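You operate a simulated robot arm through the tools that you are given. There is no shell and no other tool. Be economical: measure what you need, move in short steps, check, and stop when the job is done.

You are at the controls of a simulated robot arm. One attempt, no reset.

JOB
The hopper ran empty: scoop grit into it and grit the glued insulator on the turntable.
Fine: spill none, scoop back; grit it all round, then stop the turntable.

The check looks at the end state, three seconds after you hand in, the way a careful person would. Anything else that was tipped, shoved, dropped, spilled or broken makes it a failure.

ROBOT AND FRAMES
A 7-joint arm with a two-finger parallel gripper on a trunk, on a base that drives. Base frame: it is fixed to the floor where the robot stands at the start and does not move with it; the origin is under the middle of the robot, x ahead of it, y to its left, z up; the surface under the hand at the start is at about z = 0.88. Units: m, degrees, N and s.
Its first joint turns from -166.0 to 166.0 degrees. Places, roughly: bellows top [0.7, 3.2, 1]; clay insulator [0.75, 3.5, 1]; depth knob [0.6, 2.9, 0.9]; gauge key [0.6, 0.3, 1]; grit hopper [0.8, 0.1, 1.1]; heater switch [0.6, 3, 0.9]; ribbed clay piece [0.5, 3.5, 1]; swing spout [0.8, 1.7, 1]; tap knob [0.9, 1.7, 1.1]; turntable switch [0.6, 0, 0.9]. Payload 1.57 kg.
The TCP is the grasp point between the finger pads, 0.03 m short of the fingertips. In the tool frame z runs along the fingers and y along their closing line. Largest opening 0.11 m; finger width 0.024, thickness 0.012; the body of the gripper, 0.048 by 0.112 m, starts 0.078 m behind the TCP.
Orientation is that of the tool frame in the base frame, as a unit quaternion [x, y, z, w]. With the fingers straight down and closing along the base's y, the tool's x points along the base's -x, its y along +y and its z along -z.

CONTROLS
- The arm moves only by the tool nudge_tool. Its argument "moves" is a list of rows, each a list of 7 numbers: the opening, from 0 (shut) to 1 (fully open), then the shift along the tool's x, y, z in m, then the turn, a rotation vector about the tool's x, y, z in degrees. In form: [[grip, x, y, z, wx, wy, wz], ...]. A call has 1 to 12 rows; each row shifts and turns the commanded pose from where the row before left it, along the tool's axes as they then stand. Rows are played at 5 a second. More than 0.05 m and 8.6 degrees between two rows, or a gripper value outside its range, and nothing of the call is played. A pose out of reach is approached as far as the arm can. The call stops where the force on the tool passes 90 N (or 10 N more than at its start, if that is more) or the arm is blocked; 0.2 s more then pass. The fingers move at their own pace (about 0.108 m/s each) and stop on an object; they squeeze with about 43 N. The grip force told is the motor's: it shows also when the fingers shut on nothing. Time passes only in rows, and 0.2 s behind the last, so rows that do not move let the fingers close. The reply holds the time, the measured pose of the TCP, the force on the tool along the base axes, the opening and the grip force, in the units named above and with some noise, with the torque about the TCP (base axes, N m) and any sound that the robot's microphone picked up, and new pictures: "show" is both (left out), scene, wrist or none.
- Cameras (640 x 400 px; columns grow to the right, rows downward): "scene" is now at [0.4959, 0.1639, 1.5176]; the picture's right is [-0.48, -0.88, 0.00], its down [-0.66, 0.36, -0.66] and it looks along [0.57, -0.32, -0.75] (base axes); focal length 216 px, centre (320, 200). "wrist" rides on the gripper at [0.07, 0.016, -0.141] in the tool frame; the picture's right is [-0.23, 0.97, 0.00], its down [-0.86, -0.20, -0.48] and it looks along [-0.47, -0.11, 0.88] (tool axes); focal length 222 px, centre (320, 200). There is no depth. A picture from a camera that has moved, and an enlarged one, comes with that camera's place and axes in the base frame and with its lens.
- move_column(by): slides the trunk up (or, below 0, down) by that many m; the arm and the scene camera ride with it, the base frame stays. It gives what a move gives, with no picture.
- roll_base(legs): drives the robot by 1 to 6 legs, each [ahead, left, turn to the left] in m, m and degrees, along the robot's own axes; the way and the turn of a leg run together, so that a leg with both is an arc; at most 1.5 m and 180 degrees a leg. The arm and the cameras ride along, it lands a little off, and it stops where it bumps. It gives what a move gives, and a new picture of the scene camera.
- turn_head(pan, tilt): turns the head with the scene camera to pan (to the left, within 103 degrees either way) and tilt (down, from -29 to 69), counted from straight ahead of the robot. It gives what a move gives, and a new picture of the scene camera.
- close_up(camera, box): a new picture of the part [left, top, right, bottom] of that camera's present view, enlarged. The clock stands still meanwhile.
- finish_job(): hands the job in; it is judged then, once.

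Go step by step. Nothing tells you exact positions but the pictures and the camera data: compare them with the known pose of the tool, close in by small moves and look again before you grip or let go. The budget is 120 turns and 260 pictures, counting those below and the enlarged ones. Unless the task says otherwise, let go and move clear before handing in, and close with one line.

The tools are called after "Call:" as name(argument=value, ...) on one line, values as JSON. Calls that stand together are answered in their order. nudge_tool: Moves the arm, as the interface text tells. Its arguments: {"type":"object","properties":{"moves":{"type":"array"},"show":{"type":"string","enum":["both","scene","wrist","none"]}},"required":["moves"]} The other tools are called the same way: move_column (by) slides the trunk up or down; roll_base (legs) drives the base; turn_head (pan, tilt) turns the head that bears the scene camera; close_up (camera, box) takes an enlarged picture of a part of a camera's view; finish_job () hands the job in.

At the start:

```text
t: 0.0
position: [0.6648, -0.2001, 0.9997]
ee_rot: [0.0, 1.0, -0.001, 0.0]
ft_force: [-0.4, 0.2, 0.4]
torque: [0.03, -0.05, 0.0]
gripper_width: 0.11
grip_force: 0.0
trunk travel left (down, up): [-0.575, 0.035]
robot x, y, heading: [0.0012, 0.0006, 0.0]
head pan, tilt: [-28.9, 49.0]
```

scene: 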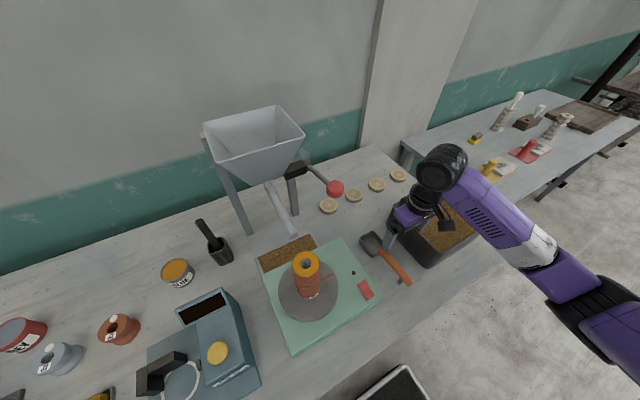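
wrist: 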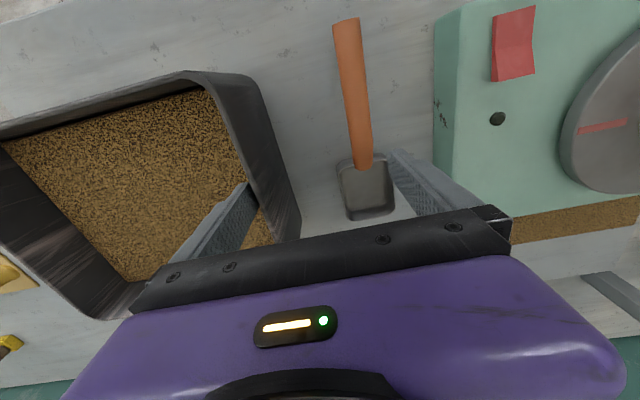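

I see the hopper with its spout and a red-knobbed lever, the turntable with the insulator, a scoop and a grit bin. I'll look closer first.

Call:
close_up(camera="scene", box=[190, 90, 430, 240])

Call:
close_up(camera="scene", box=[240, 200, 480, 350])

```text
2.67 times, centred on (310, 165) of scene
camera zoom: at [0.4959, 0.1639, 1.5176], right [-0.48, -0.88, 0.0], down [-0.66, 0.36, -0.66], along [0.57, -0.32, -0.75], focal length 576 px, centre (347, 293)
```

zoom: 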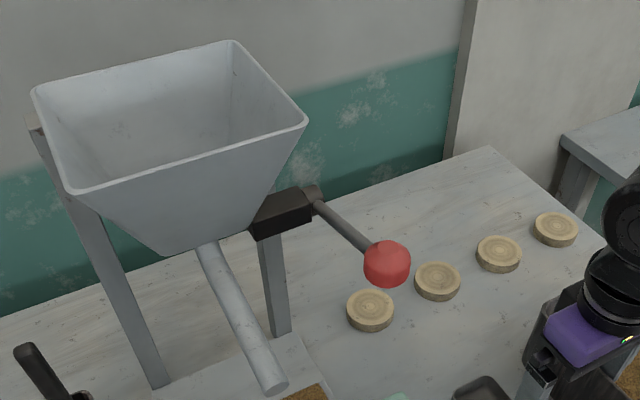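

```text
2.67 times, centred on (360, 275) of scene
camera zoom: at [0.4959, 0.1639, 1.5176], right [-0.48, -0.88, 0.0], down [-0.66, 0.36, -0.66], along [0.57, -0.32, -0.75], focal length 576 px, centre (213, 0)
```

zoom: 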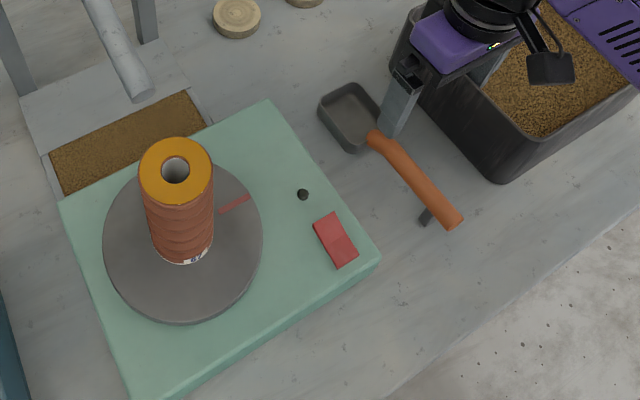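

The scoop lies with its handle along -x near (0.57..0.68, -0.167). I'll look closer at the scoop and bin from the wrist and a turned head.

Call:
close_up(camera="wrist", box=[240, 0, 480, 240])

Call:
turn_head(pan=-65, tilt=55)

```text
1.67 times, centred on (360, 120) of wrist
camera zoom: at [0.5951, -0.1849, 1.1407], right [0.23, 0.97, 0.0], down [0.86, -0.2, 0.48], along [0.47, -0.11, -0.88], focal length 370 px, centre (253, 333)
```

zoom: 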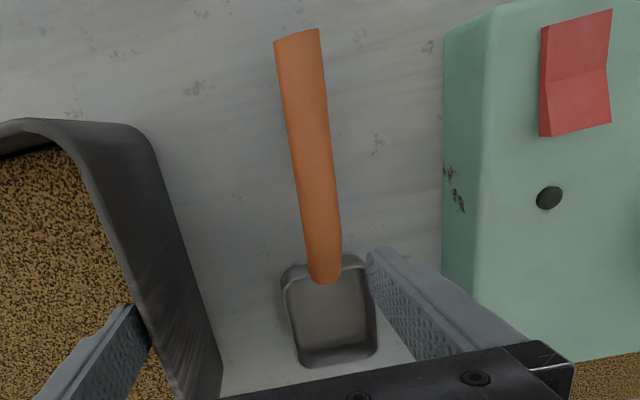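

```text
t: 1.0
position: [0.6646, -0.2002, 1.0014]
ee_rot: [0.0, 1.0, 0.0, 0.0]
ft_force: [0.5, 1.2, 0.5]
torque: [0.01, 0.01, 0.03]
gripper_width: 0.1099
grip_force: 0.0
trunk travel left (down, up): [-0.575, 0.035]
robot x, y, heading: [-0.0023, 0.0016, 0.3]
head pan, tilt: [-65.0, 55.0]
camera scene: at [0.4582, 0.1363, 1.5097], right [-0.91, -0.42, 0.0], down [-0.35, 0.74, -0.57], along [0.24, -0.52, -0.82], focal length 216 px, centre (320, 200)
```

scene: 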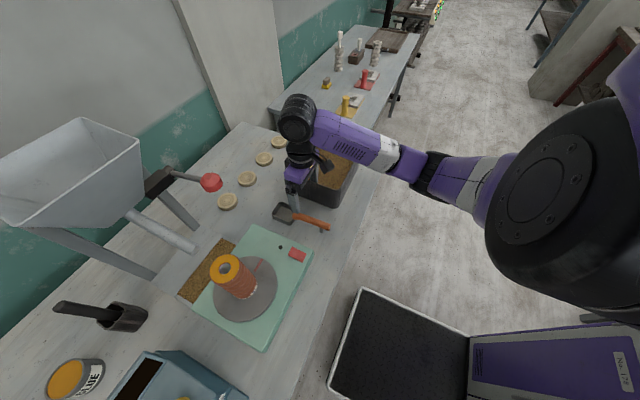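

The handle runs from about (0.685,-0.16,0.905) up to its end (0.563,-0.158,0.934). I'll raise, move above the handle and pitch the tool about 40° forward so I can tip later.

Call:
nudge_tool(moves=[[0.6, 0, 0.02, -0.04, 0, 0, 0], [0.6, 0.03, 0.02, 0, 0, 0, 0], [0.6, 0.025, 0, 0, 0, 0, 0], [0.6, 0, 0, 0, 0, -8, 0], [0.6, 0, 0, 0, 0, -8, 0], [0.6, 0, 0, 0, 0, -8, 0], [0.6, 0, 0, 0, 0, -8, 0], [0.6, 0, 0, 0, 0, -8, 0], [0.6, 0, 0, 0, 0, 0, 0]])

```text
t: 3.0
position: [0.6126, -0.1645, 1.0358]
ee_rot: [0.0, 0.939, 0.001, 0.343]
ft_force: [-0.5, 0.3, -0.8]
torque: [0.0, -0.03, 0.01]
gripper_width: 0.0662
grip_force: 0.0
out of reach, approached as far as the arm can: row 8
trunk travel left (down, up): [-0.575, 0.035]
robot x, y, heading: [0.0002, 0.0002, -0.0]
head pan, tilt: [-65.0, 55.0]
camera scene: at [0.4581, 0.1363, 1.5097], right [-0.91, -0.42, 0.0], down [-0.35, 0.74, -0.57], along [0.24, -0.52, -0.82], focal length 216 px, centre (320, 200)
camera wrist: at [0.4682, -0.1481, 1.0991], right [0.17, 0.97, 0.15], down [0.35, -0.2, 0.92], along [0.92, -0.11, -0.37], focal length 222 px, centre (320, 200)
```

scene: 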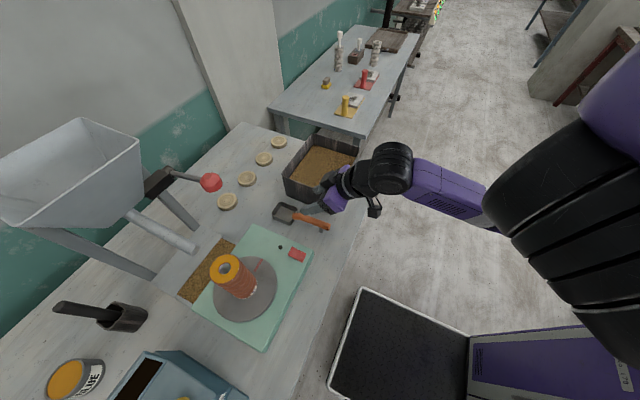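
wrist: 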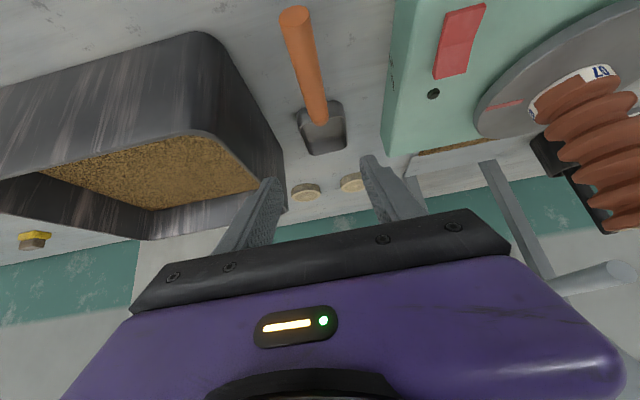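

Call:
close_up(camera="scene", box=[220, 110, 400, 240])

Call:
close_up(camera="wrist", box=[0, 0, 400, 250])

```text
3.08 times, centred on (310, 175) of scene
camera zoom: at [0.4581, 0.1363, 1.5097], right [-0.91, -0.42, 0.0], down [-0.35, 0.74, -0.57], along [0.24, -0.52, -0.82], focal length 664 px, centre (351, 277)
```

zoom: 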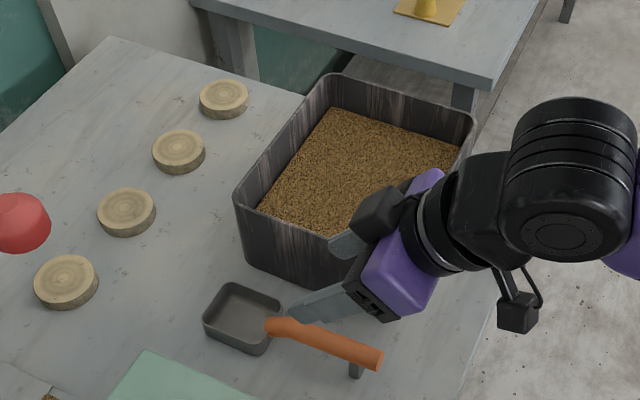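

```text
1.60 times, centred on (200, 125) of wrist
camera zoom: at [0.4682, -0.1481, 1.0991], right [0.17, 0.97, 0.15], down [0.35, -0.2, 0.92], along [0.92, -0.11, -0.37], focal length 355 px, centre (512, 320)
```

zoom: 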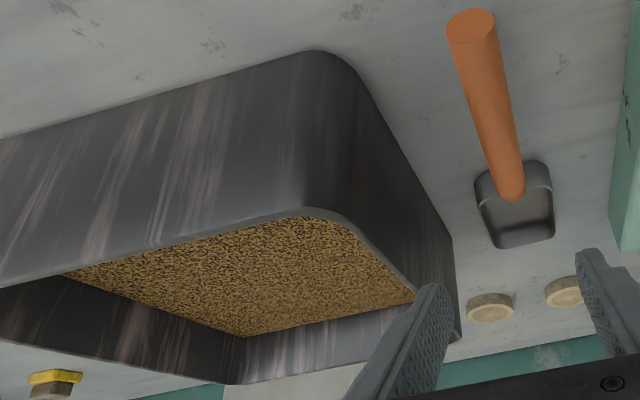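

Bin rim: x 0.575–0.77, y −0.46..−0.235, z≈0.985; grit level ≈0.94. Now I descend onto the handle.

Call:
nudge_tool(moves=[[0.55, 0.022, 0.003, 0.027, 0, 0, 0], [0.55, 0.022, 0.002, 0.027, 0, 0, 0], [0.55, 0.02, 0, 0.02, 0, 0, 0], [0.55, 0, 0, 0, 0, 0, 0]])

Call:
turn_head(pan=-40, tilt=52)

```text
t: 4.0
position: [0.6119, -0.1599, 0.939]
ee_rot: [0.0, 0.939, 0.0, 0.343]
ft_force: [-0.6, 0.4, 0.2]
torque: [0.01, 0.05, 0.01]
gripper_width: 0.0606
grip_force: 0.0
trunk travel left (down, up): [-0.575, 0.035]
robot x, y, heading: [-0.0033, -0.0007, 0.1]
head pan, tilt: [-65.0, 55.0]
camera scene: at [0.4581, 0.1363, 1.5097], right [-0.91, -0.42, 0.0], down [-0.35, 0.74, -0.57], along [0.24, -0.52, -0.82], focal length 216 px, centre (320, 200)
camera wrist: at [0.468, -0.1439, 1.0016], right [0.17, 0.97, 0.15], down [0.35, -0.2, 0.92], along [0.92, -0.11, -0.37], focal length 222 px, centre (320, 200)
```

scene: 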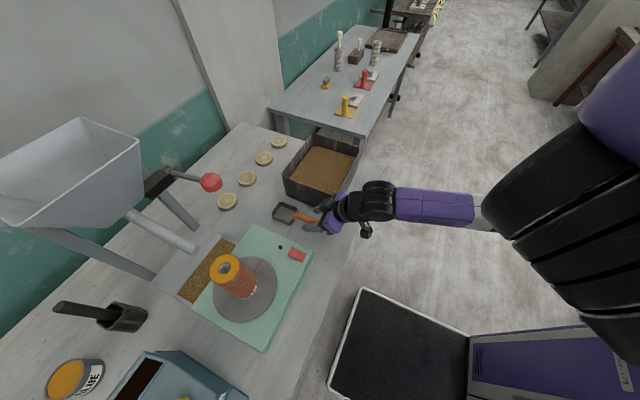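
wrist: 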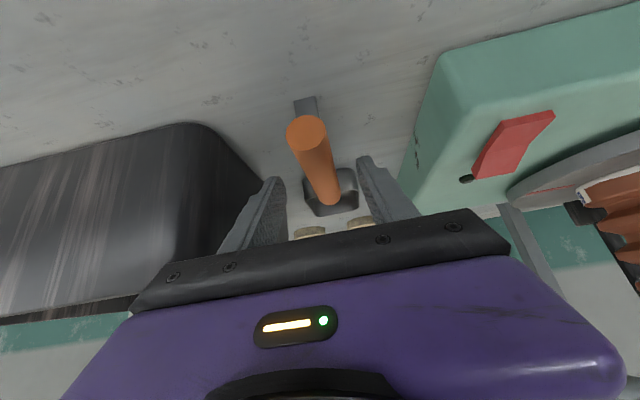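

```text
t: 4.9
position: [0.612, -0.1586, 0.9395]
ee_rot: [0.0, 0.94, 0.0, 0.342]
ft_force: [0.5, 0.1, 0.1]
torque: [0.0, 0.01, -0.03]
gripper_width: 0.0605
grip_force: 0.0
trunk travel left (down, up): [-0.575, 0.035]
robot x, y, heading: [-0.0006, -0.0018, 0.2]
head pan, tilt: [-40.0, 52.0]
camera scene: at [0.4851, 0.1533, 1.5136], right [-0.64, -0.77, 0.0], down [-0.6, 0.51, -0.62], along [0.47, -0.4, -0.79], focal length 216 px, centre (320, 200)
```

scene: 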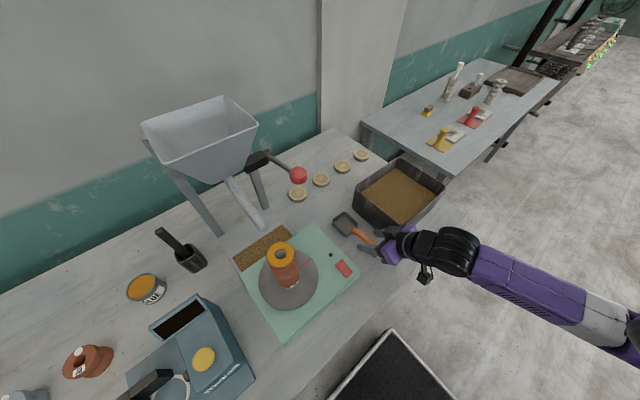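

The handle centre near the grip is about z=0.917, y=-0.156, nearly centred. I'll go down 19 mm and close.

Call:
nudge_tool(moves=[[0.55, 0.012, 0.002, 0.0146, 0, 0, 0], [0.55, 0, 0, 0, 0, 0, 0], [0, 0, 0, 0, 0, 0, 0], [0, 0, 0, 0, 0, 0, 0], [0, 0, 0, 0, 0, 0, 0]])

```text
t: 6.1
position: [0.6107, -0.1574, 0.9197]
ee_rot: [0.0, 0.94, 0.0, 0.342]
ft_force: [-0.3, 0.1, 0.3]
torque: [0.01, -0.06, 0.05]
gripper_width: 0.0211
grip_force: 34.6
trunk travel left (down, up): [-0.575, 0.035]
robot x, y, heading: [-0.0013, -0.0008, -0.1]
head pan, tilt: [-40.0, 52.0]
camera scene: at [0.4852, 0.1534, 1.5136], right [-0.64, -0.77, 0.0], down [-0.6, 0.51, -0.62], along [0.47, -0.4, -0.79], focal length 216 px, centre (320, 200)
camera wrist: at [0.4673, -0.1415, 0.9828], right [0.17, 0.97, 0.15], down [0.35, -0.2, 0.92], along [0.92, -0.11, -0.37], focal length 222 px, centre (320, 200)
```

scene: 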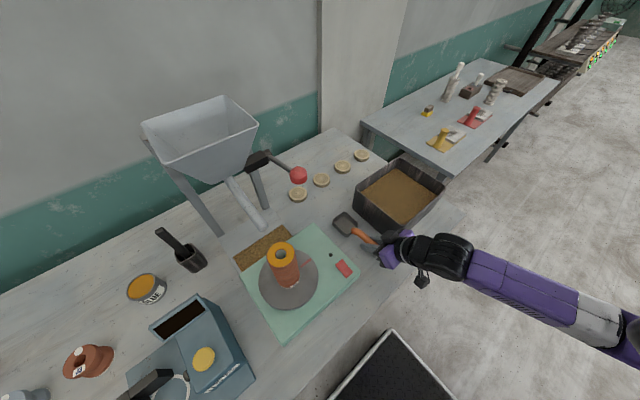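
wrist: 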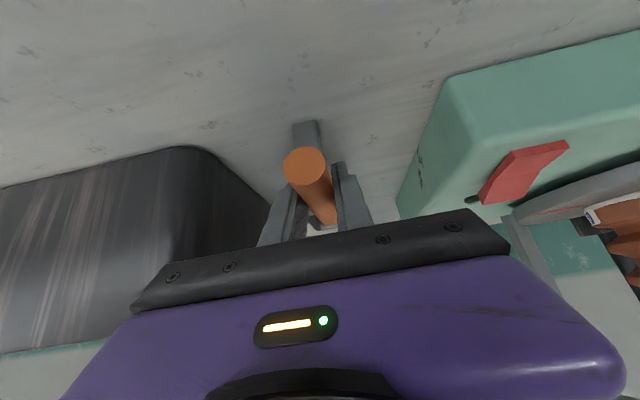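

Gripped (21 mm). I'll lift straight up and check the hold; home pose is TCP (0.6107,-0.1574,0.9197).

Call:
nudge_tool(moves=[[0, -0.0257, 0, -0.0306, 0, 0, 0], [0, -0.0257, 0, -0.0306, 0, 0, 0], [0, -0.0257, 0, -0.0306, 0, 0, 0], [0, -0.0257, 0, -0.0306, 0, 0, 0], [0, 0, 0, 0, 0, 0, 0]])

Call:
close_up(camera="scene", box=[280, 130, 480, 280])

```text
t: 7.3
position: [0.6287, -0.174, 1.0629]
ee_rot: [-0.001, 0.94, 0.001, 0.341]
ft_force: [0.1, -0.6, -0.7]
torque: [0.02, 0.08, 0.02]
gripper_width: 0.0213
grip_force: 34.5
out of reach, approached as far as the arm can: row 3, 4
trunk travel left (down, up): [-0.575, 0.035]
robot x, y, heading: [0.0, -0.0038, -0.0]
head pan, tilt: [-40.0, 52.0]
camera scene: at [0.4852, 0.1534, 1.5136], right [-0.64, -0.77, 0.0], down [-0.6, 0.51, -0.62], along [0.47, -0.4, -0.79], focal length 216 px, centre (320, 200)
camera wrist: at [0.4853, -0.1584, 1.126], right [0.17, 0.97, 0.15], down [0.35, -0.2, 0.92], along [0.92, -0.11, -0.37], focal length 222 px, centre (320, 200)
```

scene: 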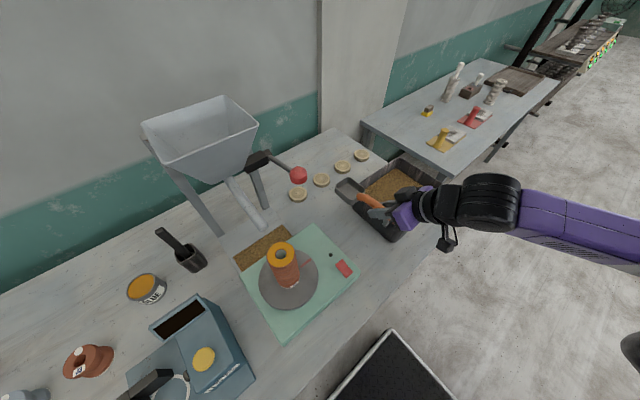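
wrist: 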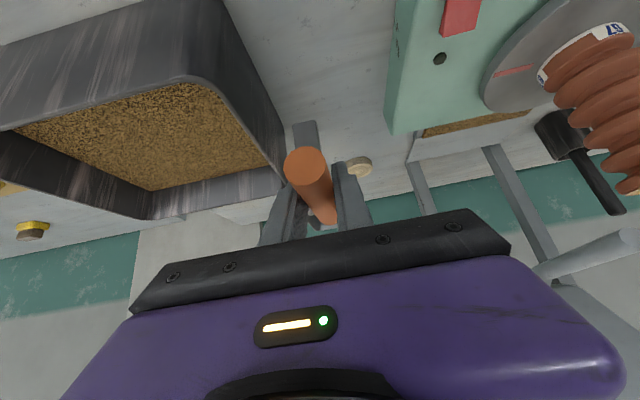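

```text
2.67 times, centred on (380, 205) of scene
camera zoom: at [0.4852, 0.1534, 1.5136], right [-0.64, -0.77, 0.0], down [-0.6, 0.51, -0.62], along [0.47, -0.4, -0.79], focal length 576 px, centre (160, 187)
```

zoom: 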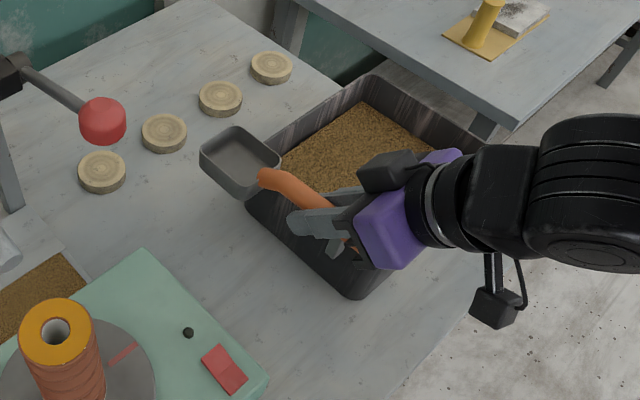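

The scoop is held level. The arm is near its limit when folded this close, so I'll drive back 0.1 m to ease that.

Call:
roll_base(legs=[[-0.1, 0, 0]])

```text
t: 8.5
position: [0.5243, -0.1739, 1.0632]
ee_rot: [0.0, 0.94, 0.001, 0.342]
ft_force: [0.2, 0.0, -1.7]
torque: [0.03, 0.08, 0.01]
gripper_width: 0.0213
grip_force: 34.0
trunk travel left (down, up): [-0.575, 0.035]
robot x, y, heading: [-0.1066, 0.0014, -0.2]
head pan, tilt: [-40.0, 52.0]
camera scene: at [0.3817, 0.1527, 1.5135], right [-0.64, -0.77, 0.0], down [-0.6, 0.51, -0.62], along [0.47, -0.4, -0.79], focal length 216 px, centre (320, 200)
```

scene: 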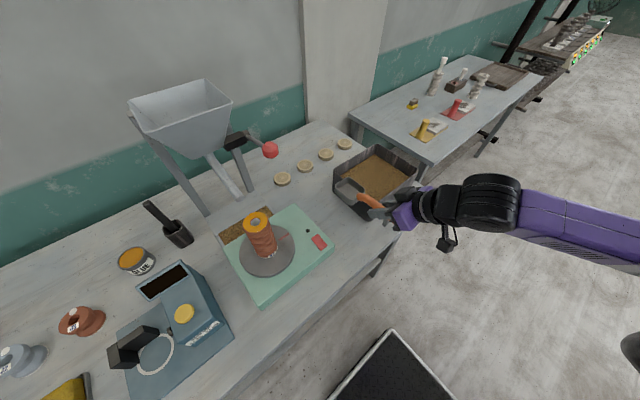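

Now over the bin: shift to y≈-0.345 while rising slightly, then pitch the blade down 40°.

Call:
nudge_tool(moves=[[0, -0.01, -0.043, -0.012, 0, 0, 0], [0, -0.01, -0.043, -0.012, 0, 0, 0], [0, -0.006, -0.043, -0.008, 0, 0, 0], [0, 0, -0.042, 0, 0, 0, 0], [0, 0, 0, 0, 0, 8, 0], [0, 0, 0, 0, 0, 8, 0], [0, 0, 0, 0, 0, 8, 0], [0, 0, 0, 0, 0, 8, 0], [0, 0, 0, 0, 0, 8, 0], [0, 0, 0, 0, 0, 0, 0]])

Call:
close_up(camera="scene", box=[300, 100, 500, 250])

```text
t: 10.7
position: [0.5247, -0.3456, 1.1041]
ee_rot: [0.0, 1.0, 0.001, -0.001]
ft_force: [0.6, -0.8, -0.6]
torque: [-0.02, 0.05, 0.01]
gripper_width: 0.0212
grip_force: 34.5
trunk travel left (down, up): [-0.575, 0.035]
robot x, y, heading: [-0.1056, -0.001, -0.3]
head pan, tilt: [-40.0, 52.0]
camera scene: at [0.3815, 0.1527, 1.5135], right [-0.64, -0.77, 0.0], down [-0.6, 0.51, -0.62], along [0.47, -0.4, -0.79], focal length 216 px, centre (320, 200)
camera wrist: at [0.4545, -0.3298, 1.2443], right [0.23, 0.97, 0.0], down [0.86, -0.2, 0.48], along [0.46, -0.11, -0.88], focal length 222 px, centre (320, 200)
```

scene: 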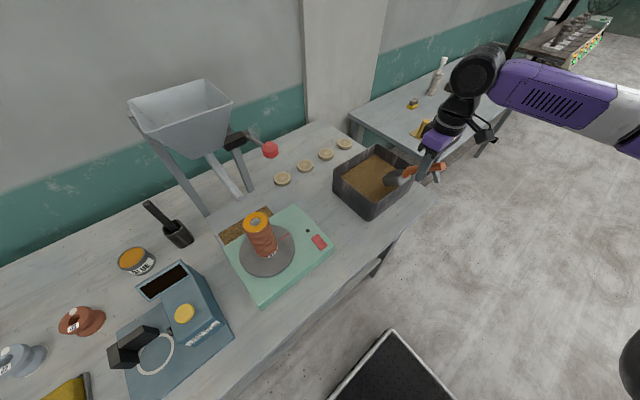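
wrist: 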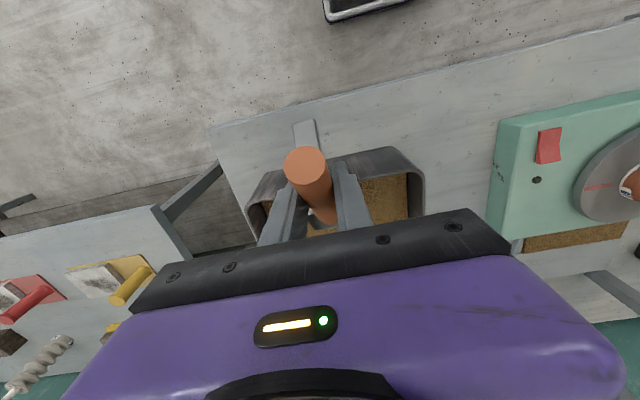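

```text
2.67 times, centred on (400, 175) of scene
camera zoom: at [0.3815, 0.1527, 1.5135], right [-0.64, -0.77, 0.0], down [-0.6, 0.51, -0.62], along [0.47, -0.4, -0.79], focal length 576 px, centre (107, 267)
```

zoom: 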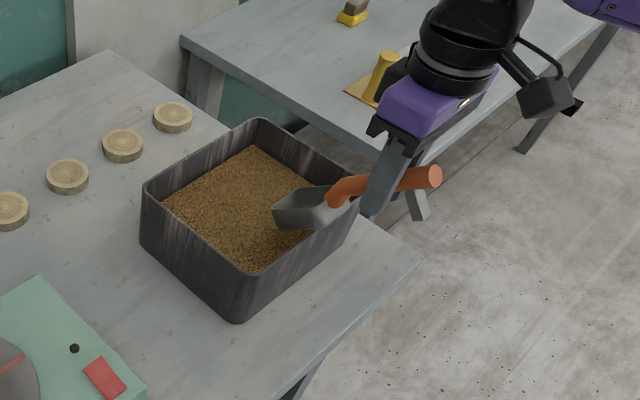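

The blade is angled down over the grit near the near wall. Now plunge and push forward.

Call:
nudge_tool(moves=[[0, -0.015, 0, 0.035, 0, 0, 0], [0, -0.015, 0, 0.034, 0, 0, 0], [0, -0.0275, 0, 0.0145, 0, -6, 0], [0, -0.0258, 0, 0.0173, 0, -6, 0], [0, 0, 0, 0, 0, 0, 0]])

Call:
close_up(camera="scene", box=[300, 100, 500, 250])

```text
t: 11.9
position: [0.6077, -0.3448, 1.0032]
ee_rot: [0.001, 0.995, 0.001, 0.102]
ft_force: [-8.1, 1.3, -1.2]
torque: [0.02, 0.12, -0.11]
gripper_width: 0.0211
grip_force: 34.9
trunk travel left (down, up): [-0.575, 0.035]
robot x, y, heading: [-0.1033, -0.0003, -0.1]
head pan, tilt: [-40.0, 52.0]
camera scene: at [0.3811, 0.1527, 1.5134], right [-0.64, -0.77, 0.0], down [-0.6, 0.51, -0.62], along [0.47, -0.4, -0.79], focal length 216 px, centre (320, 200)
camera wrist: at [0.5098, -0.3284, 1.1276], right [0.22, 0.97, 0.05], down [0.74, -0.2, 0.64], along [0.64, -0.11, -0.76], focal length 222 px, centre (320, 200)
```

scene: 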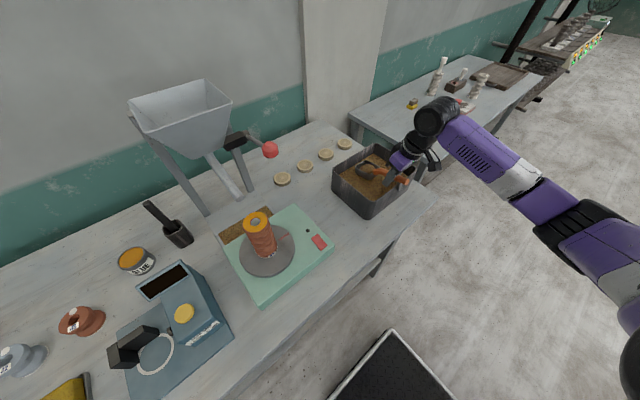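
wrist: 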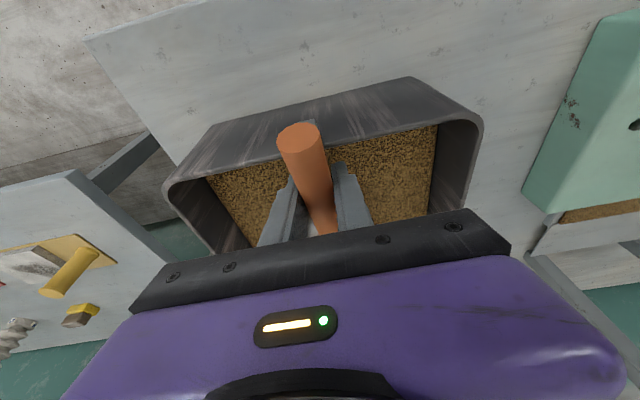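

```text
2.67 times, centred on (400, 175) of scene
camera zoom: at [0.3811, 0.1527, 1.5134], right [-0.64, -0.77, 0.0], down [-0.6, 0.51, -0.62], along [0.47, -0.4, -0.79], focal length 576 px, centre (107, 267)
```

zoom: 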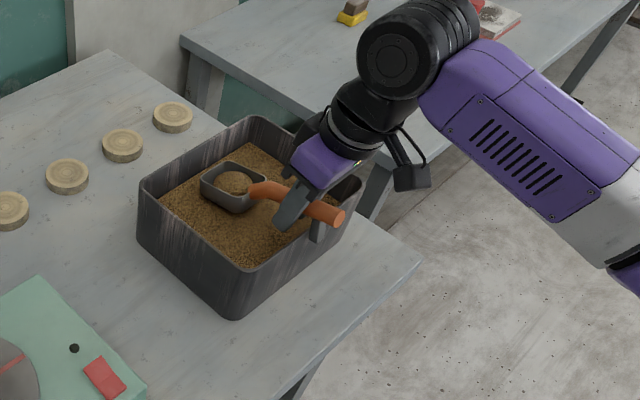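

The pan already holds grit. Now level and lift.

Call:
nudge_tool(moves=[[0, 0.0081, 0, -0.0099, 0, -7, 0], [0, 0.0034, 0, -0.014, 0, -7, 0], [0, -0.0094, 0, -0.0177, 0, -7, 0], [0, -0.0176, 0, -0.0243, 0, -4, 0], [0, -0.0176, 0, -0.0243, 0, -3, 0], [0, 0, 0, 0, 0, 0, 0]])

Call:
close_up(camera="scene", box=[300, 100, 500, 250])

```text
t: 13.3
position: [0.5941, -0.347, 1.1055]
ee_rot: [0.0, 0.94, 0.001, 0.342]
ft_force: [-1.0, -0.5, -1.8]
torque: [0.01, 0.05, -0.01]
gripper_width: 0.021
grip_force: 34.6
trunk travel left (down, up): [-0.575, 0.035]
robot x, y, heading: [-0.1021, -0.0033, -0.4]
head pan, tilt: [-40.0, 52.0]
camera scene: at [0.3814, 0.1527, 1.5135], right [-0.64, -0.77, 0.0], down [-0.6, 0.51, -0.62], along [0.47, -0.4, -0.79], focal length 216 px, centre (320, 200)
camera wrist: at [0.449, -0.33, 1.1683], right [0.17, 0.97, 0.15], down [0.35, -0.2, 0.92], along [0.92, -0.11, -0.37], focal length 222 px, centre (320, 200)
```

scene: 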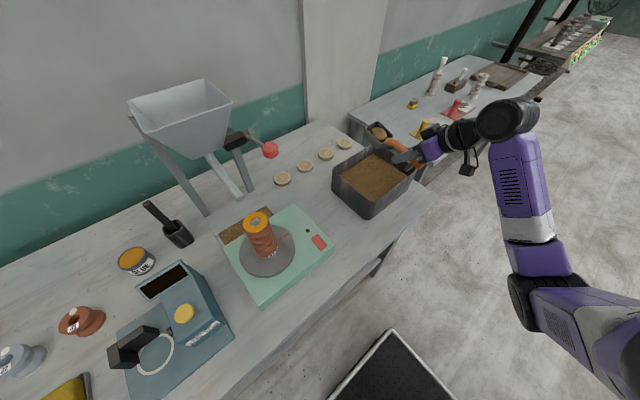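
wrist: 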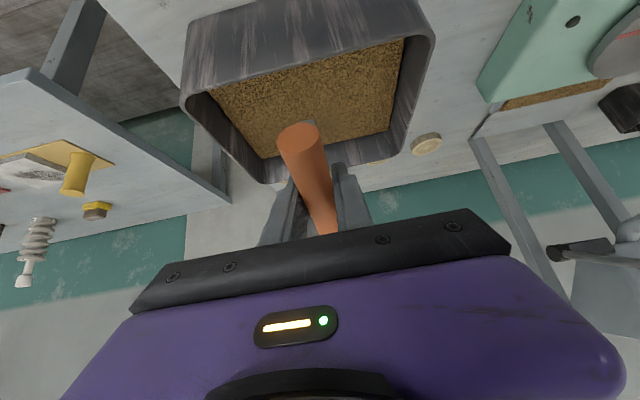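

```text
2.67 times, centred on (400, 175) of scene
camera zoom: at [0.3814, 0.1527, 1.5135], right [-0.64, -0.77, 0.0], down [-0.6, 0.51, -0.62], along [0.47, -0.4, -0.79], focal length 576 px, centre (107, 267)
```

zoom: 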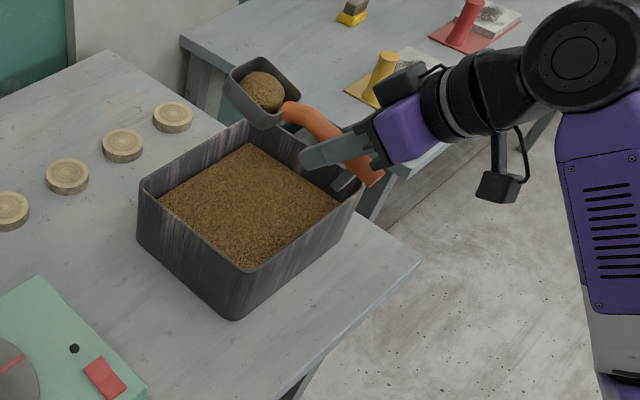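

A good heap is in the pan, but the scoop slipped so that its front is up by ~16°; I'll counter-rotate to level and lift.

Call:
nudge_tool(moves=[[0, 0, 0, 0, 0, 5, 0], [0, 0, 0, 0, 0, 5, 0], [0, 0, 0, 0, 0, 5, 0], [0, 0, 0, 0, 0, 0, 0]])

Call:
close_up(camera="scene", box=[340, 100, 440, 175])

```text
t: 14.3
position: [0.5929, -0.3457, 1.105]
ee_rot: [0.001, 0.976, 0.001, 0.216]
ft_force: [-0.9, 0.0, -1.1]
torque: [-0.01, 0.06, -0.01]
gripper_width: 0.0211
grip_force: 34.2
trunk travel left (down, up): [-0.575, 0.035]
robot x, y, heading: [-0.103, -0.0004, 0.1]
head pan, tilt: [-40.0, 52.0]
camera scene: at [0.3814, 0.1527, 1.5135], right [-0.64, -0.77, 0.0], down [-0.6, 0.51, -0.62], along [0.47, -0.4, -0.79], focal length 216 px, centre (320, 200)
camera wrist: at [0.4708, -0.3305, 1.2041], right [0.21, 0.97, 0.1], down [0.57, -0.2, 0.79], along [0.79, -0.11, -0.6], focal length 222 px, centre (320, 200)
```

scene: 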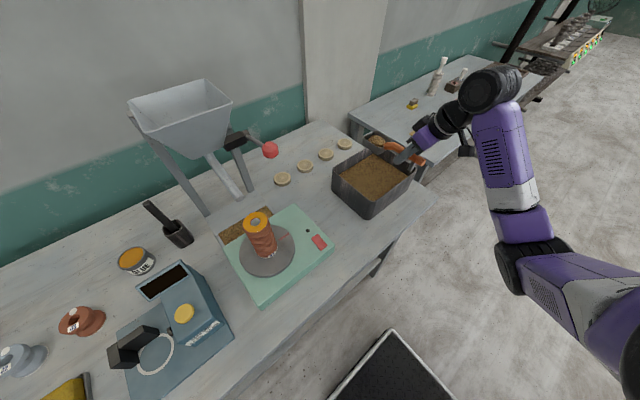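
wrist: 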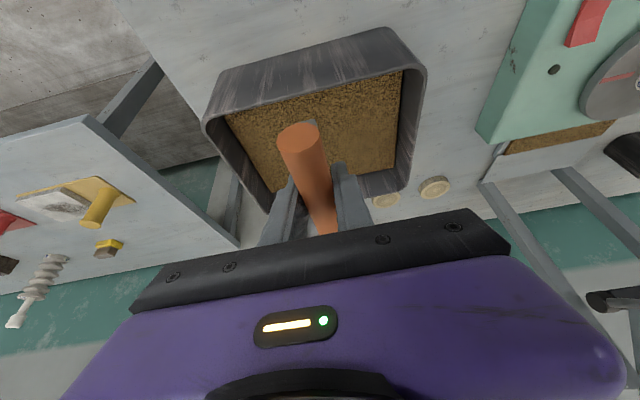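

```text
5.33 times, centred on (390, 138) of scene
camera zoom: at [0.3814, 0.1527, 1.5135], right [-0.64, -0.77, 0.0], down [-0.6, 0.51, -0.62], along [0.47, -0.4, -0.79], focal length 1151 px, centre (-53, 533)
```

zoom: 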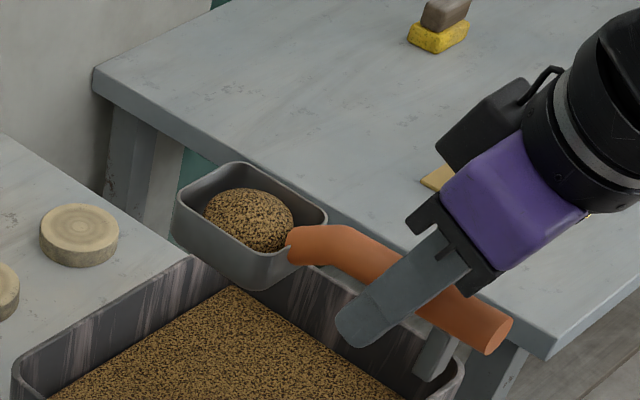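

The pan looks level with a mound. Lifting to z≈1.385.

Call:
nudge_tool(moves=[[0, -0.0148, 0, -0.0317, 0, 0, 0], [0, -0.0148, 0, -0.0317, 0, 0, 0], [0, -0.0148, 0, -0.0317, 0, 0, 0], [0, -0.0148, 0, -0.0317, 0, 0, 0], [0, -0.0148, 0, -0.0317, 0, 0, 0], [0, -0.0148, 0, -0.0317, 0, 0, 0], [0, -0.0148, 0, -0.0317, 0, 0, 0], [0, -0.0148, 0, -0.0317, 0, 0, 0], [0, 0, 0, 0, 0, 0, 0]])

```text
t: 16.3
position: [0.5937, -0.3465, 1.3873]
ee_rot: [0.001, 0.976, 0.0, 0.216]
ft_force: [-0.2, 0.4, -1.8]
torque: [0.02, 0.03, -0.03]
gripper_width: 0.021
grip_force: 34.4
trunk travel left (down, up): [-0.575, 0.035]
robot x, y, heading: [-0.1006, 0.0008, -0.0]
head pan, tilt: [-40.0, 52.0]
camera scene: at [0.3814, 0.1527, 1.5136], right [-0.64, -0.77, 0.0], down [-0.6, 0.51, -0.62], along [0.47, -0.4, -0.79], focal length 216 px, centre (320, 200)
camera wrist: at [0.4708, -0.3307, 1.4852], right [0.21, 0.97, 0.1], down [0.57, -0.2, 0.79], along [0.79, -0.11, -0.6], focal length 222 px, centre (320, 200)
```

scene: 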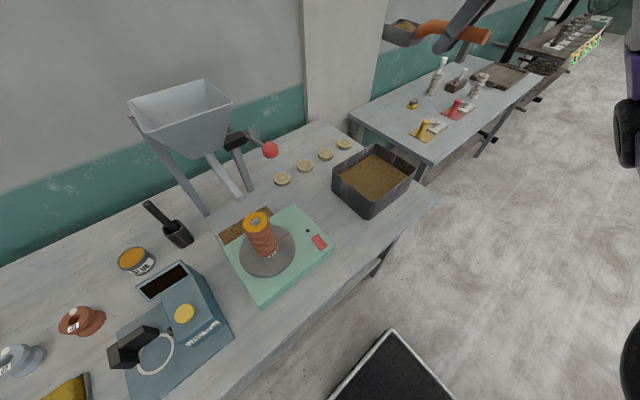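
wrist: 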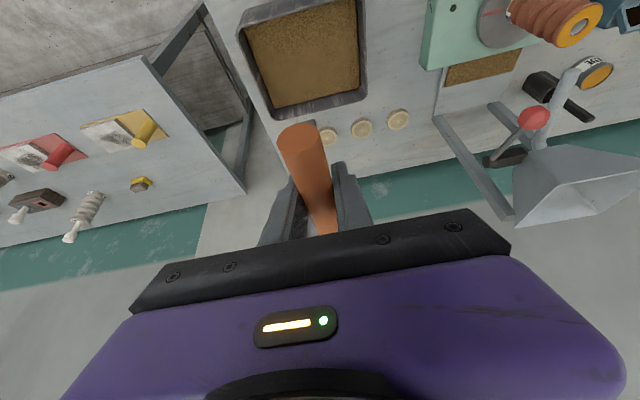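

Ball of the lever: about (0.746,-0.013,1.204); hopper rim x 0.84–0.985, y 0.007–0.18, z 1.28. I'll turn the head to the hopper and carry the scoop over.

Call:
turn_head(pan=-5, tilt=35)

Call:
nudge_tool(moves=[[0, -0.0178, 0.0446, 0.0083, 0, 0, 0], [0, -0.0178, 0.0446, 0.0083, 0, 0, 0], [0, -0.0178, 0.0446, 0.0083, 0, 0, 0], [0, -0.0178, 0.0446, 0.0083, 0, 0, 0], [0, -0.0178, 0.0446, 0.0083, 0, 0, 0], [0, -0.0178, 0.0446, 0.0083, 0, 0, 0], [0, -0.0178, 0.0446, 0.0083, 0, 0, 0], [0, 0, 0, 0, 0, 0, 0]])

```text
t: 17.3
position: [0.5932, -0.3477, 1.3872]
ee_rot: [0.001, 0.976, 0.0, 0.216]
ft_force: [0.6, 0.7, -1.6]
torque: [0.0, 0.03, 0.01]
gripper_width: 0.0208
grip_force: 34.4
trunk travel left (down, up): [-0.575, 0.035]
robot x, y, heading: [-0.1037, -0.0008, 0.1]
head pan, tilt: [-5.0, 35.0]
camera scene: at [0.4117, 0.1932, 1.5379], right [-0.09, -1.0, 0.0], down [-0.57, 0.05, -0.82], along [0.82, -0.07, -0.57], focal length 216 px, centre (320, 200)
```

scene: 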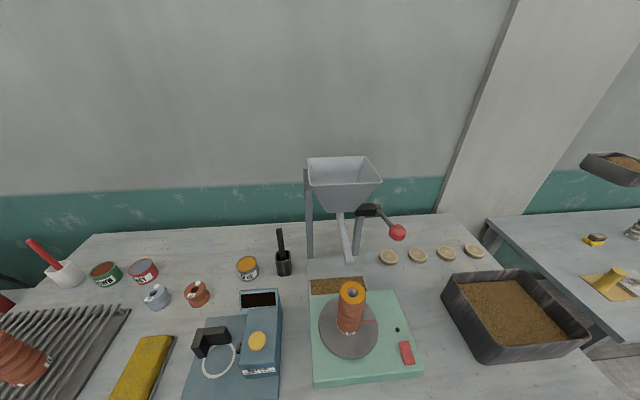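

```text
t: 19.1
position: [0.73, -0.0348, 1.3843]
ee_rot: [0.0, 0.976, 0.001, 0.216]
ft_force: [-0.7, -0.5, -0.8]
torque: [0.02, 0.03, 0.01]
gripper_width: 0.021
grip_force: 34.5
trunk travel left (down, up): [-0.575, 0.035]
robot x, y, heading: [-0.1049, -0.001, -0.2]
head pan, tilt: [-5.0, 35.0]
camera scene: at [0.4117, 0.1936, 1.5379], right [-0.09, -1.0, 0.0], down [-0.57, 0.05, -0.82], along [0.82, -0.07, -0.57], focal length 216 px, centre (320, 200)
camera wrist: at [0.6075, -0.0183, 1.4838], right [0.21, 0.97, 0.1], down [0.57, -0.2, 0.79], along [0.79, -0.11, -0.6], focal length 222 px, centre (320, 200)
```

scene: 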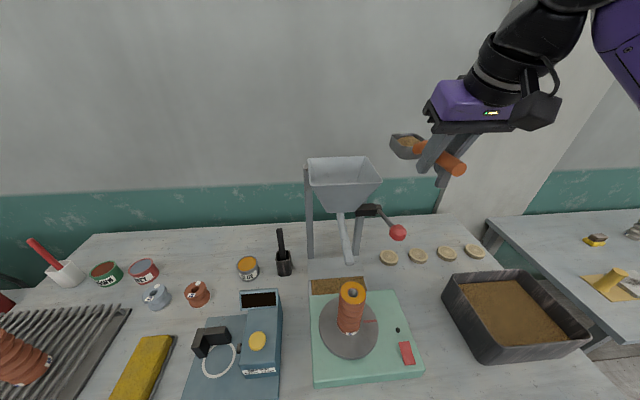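
wrist: 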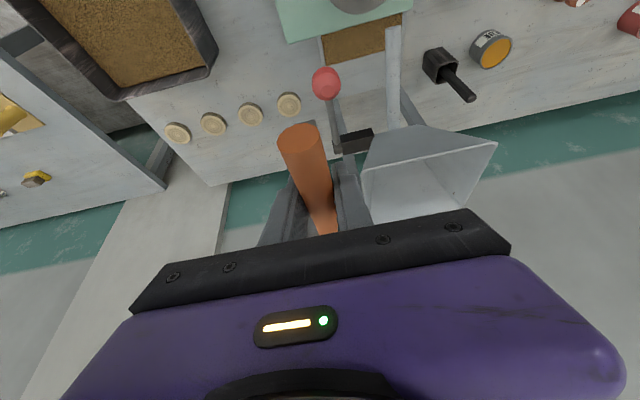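

Continuing to over the hopper centre, then check before tipping.

Call:
nudge_tool(moves=[[0, -0.0178, 0.0446, 0.0083, 0, 0, 0], [0, -0.0178, 0.0446, 0.0083, 0, 0, 0], [0, -0.0178, 0.0446, 0.0083, 0, 0, 0], [0, 0, 0, 0, 0, 0, 0]])

Call:
close_up(camera="scene", box=[270, 90, 430, 210])

```text
t: 20.1
position: [0.7885, 0.1001, 1.3853]
ee_rot: [0.0, 0.976, 0.001, 0.216]
ft_force: [0.6, 0.8, -1.1]
torque: [0.02, 0.06, -0.01]
gripper_width: 0.021
grip_force: 34.6
trunk travel left (down, up): [-0.575, 0.035]
robot x, y, heading: [-0.1033, 0.0003, -0.1]
head pan, tilt: [-5.0, 35.0]
camera scene: at [0.4117, 0.1937, 1.5379], right [-0.09, -1.0, 0.0], down [-0.57, 0.05, -0.82], along [0.82, -0.07, -0.57], focal length 216 px, centre (320, 200)
camera wrist: at [0.6656, 0.1164, 1.484], right [0.21, 0.97, 0.1], down [0.57, -0.2, 0.79], along [0.79, -0.11, -0.6], focal length 222 px, centre (320, 200)
```

scene: 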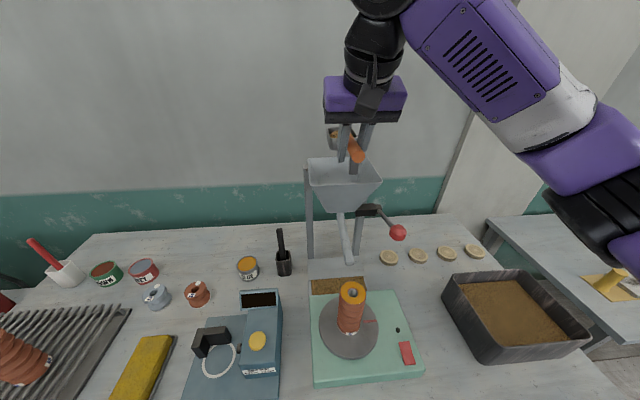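
wrist: 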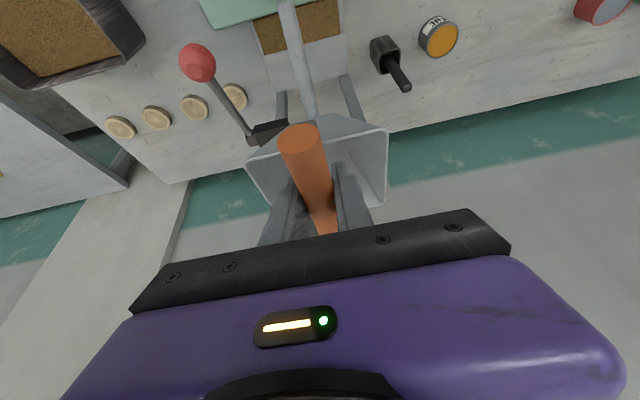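

```text
3.33 times, centred on (350, 150) of scene
camera zoom: at [0.4117, 0.1937, 1.5379], right [-0.09, -1.0, 0.0], down [-0.57, 0.05, -0.82], along [0.82, -0.07, -0.57], focal length 719 px, centre (220, 367)
```

zoom: 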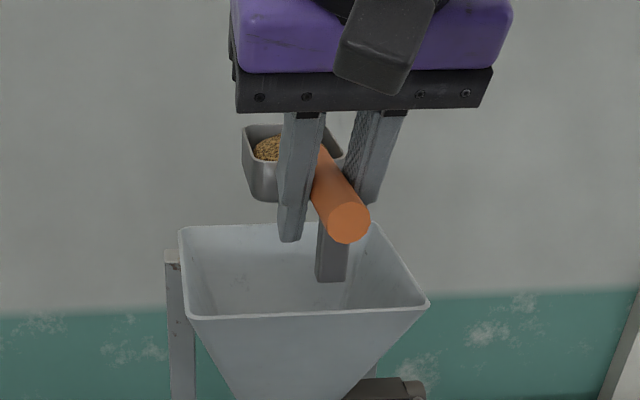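

The pan is over the hopper at about (0.905,0.098). Now I roll the scoop about its own axis so that it pours inside the hopper.

Call:
nudge_tool(moves=[[0, 0, 0, 0, -7.61, 0, 3.55], [0, 0, 0, 0, -7.61, 0, 3.55], [0, 0, 0, 0, -7.61, 0, 3.55], [0, 0, 0, 0, -7.61, 0, 3.55], [0, 0, 0, 0, -7.61, 0, 3.55], [0, 0, 0, 0, -7.61, 0, 3.55], [0, 0, 0, 0, -7.61, 0, 3.55], [0, 0, 0, 0, 0, 0, 0]])

Call:
close_up(camera="scene", box=[270, 90, 430, 210])

```text
t: 21.9
position: [0.7885, 0.0995, 1.3856]
ee_rot: [0.107, 0.85, 0.481, 0.188]
ft_force: [0.1, -0.1, -1.8]
torque: [-0.02, 0.05, 0.02]
gripper_width: 0.0212
grip_force: 34.4
trunk travel left (down, up): [-0.575, 0.035]
robot x, y, heading: [-0.1066, -0.0001, -0.1]
head pan, tilt: [-5.0, 35.0]
camera scene: at [0.4118, 0.1933, 1.5379], right [-0.09, -1.0, 0.0], down [-0.57, 0.05, -0.82], along [0.82, -0.07, -0.57], focal length 216 px, centre (320, 200)
camera wrist: at [0.6666, 0.0233, 1.4505], right [0.21, 0.42, 0.88], down [0.57, -0.78, 0.24], along [0.79, 0.46, -0.4], focal length 222 px, centre (320, 200)
```

scene: 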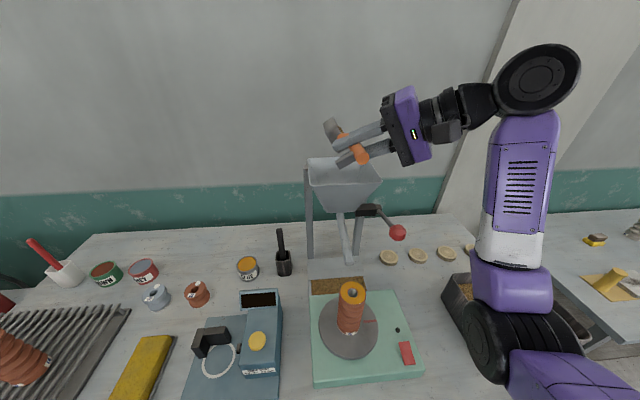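
wrist: 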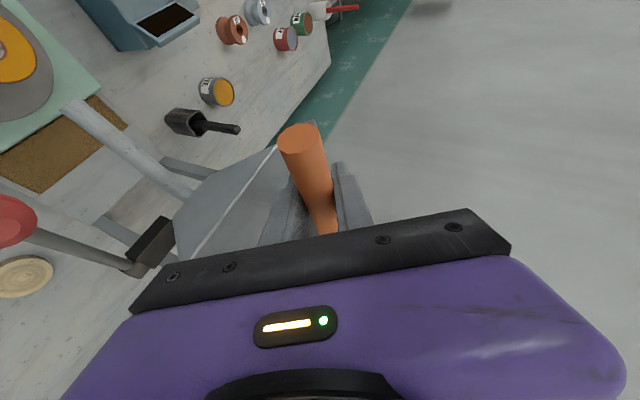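

```text
3.33 times, centred on (350, 150) of scene
camera zoom: at [0.4118, 0.1933, 1.5379], right [-0.09, -1.0, 0.0], down [-0.57, 0.05, -0.82], along [0.82, -0.07, -0.57], focal length 719 px, centre (220, 367)
```

zoom: 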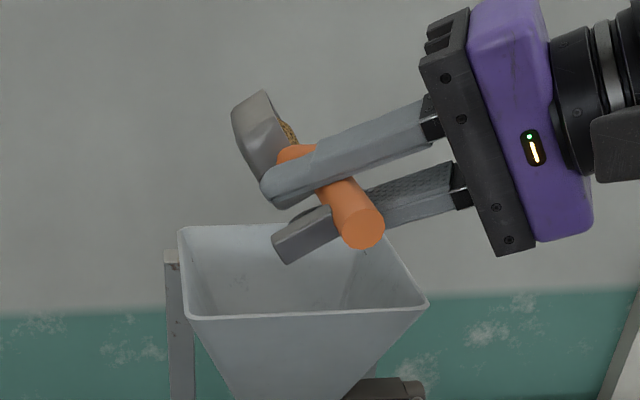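

It still holds some grit at 59°. Rolling further.

Call:
nudge_tool(moves=[[0, 0, 0, 0, -7.61, 0, 3.55], [0, 0, 0, 0, -7.61, 0, 3.55], [0, 0, 0, 0, -7.61, 0, 3.55], [0, 0, 0, 0, -7.61, 0, 3.55], [0, 0, 0, 0, 0, 0, 0]])

Call:
close_up(camera="scene", box=[270, 90, 430, 210])

```text
t: 23.1
position: [0.7897, 0.1002, 1.3857]
ee_rot: [0.156, 0.675, 0.706, 0.15]
ft_force: [-0.1, 0.4, -1.0]
torque: [-0.01, 0.08, -0.02]
gripper_width: 0.0212
grip_force: 34.7
trunk travel left (down, up): [-0.575, 0.035]
robot x, y, heading: [-0.1063, 0.0005, -0.3]
head pan, tilt: [-5.0, 35.0]
camera scene: at [0.4118, 0.1933, 1.5379], right [-0.09, -1.0, 0.0], down [-0.57, 0.05, -0.82], along [0.82, -0.07, -0.57], focal length 216 px, centre (320, 200)
camera wrist: at [0.6674, 0.0001, 1.3976], right [0.21, -0.14, 0.97], down [0.57, -0.79, -0.23], along [0.79, 0.6, -0.08], focal length 222 px, centre (320, 200)
```

scene: 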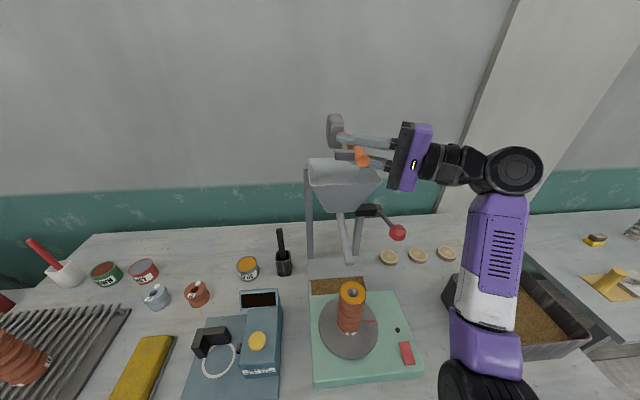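
wrist: 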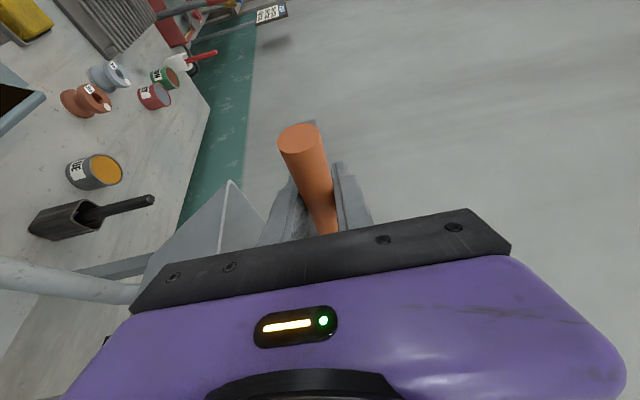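

```text
3.33 times, centred on (350, 150) of scene
camera zoom: at [0.4118, 0.1933, 1.5379], right [-0.09, -1.0, 0.0], down [-0.57, 0.05, -0.82], along [0.82, -0.07, -0.57], focal length 719 px, centre (220, 367)
```

zoom: 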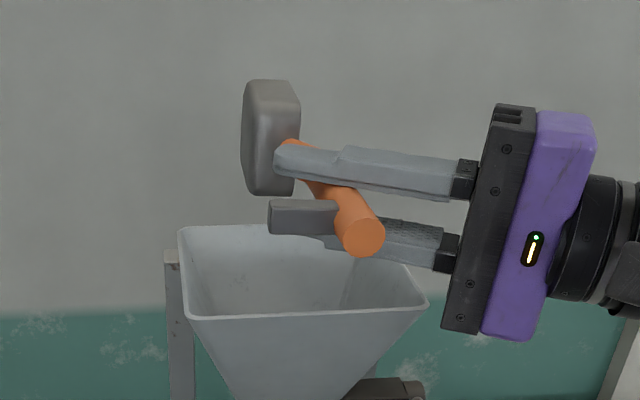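

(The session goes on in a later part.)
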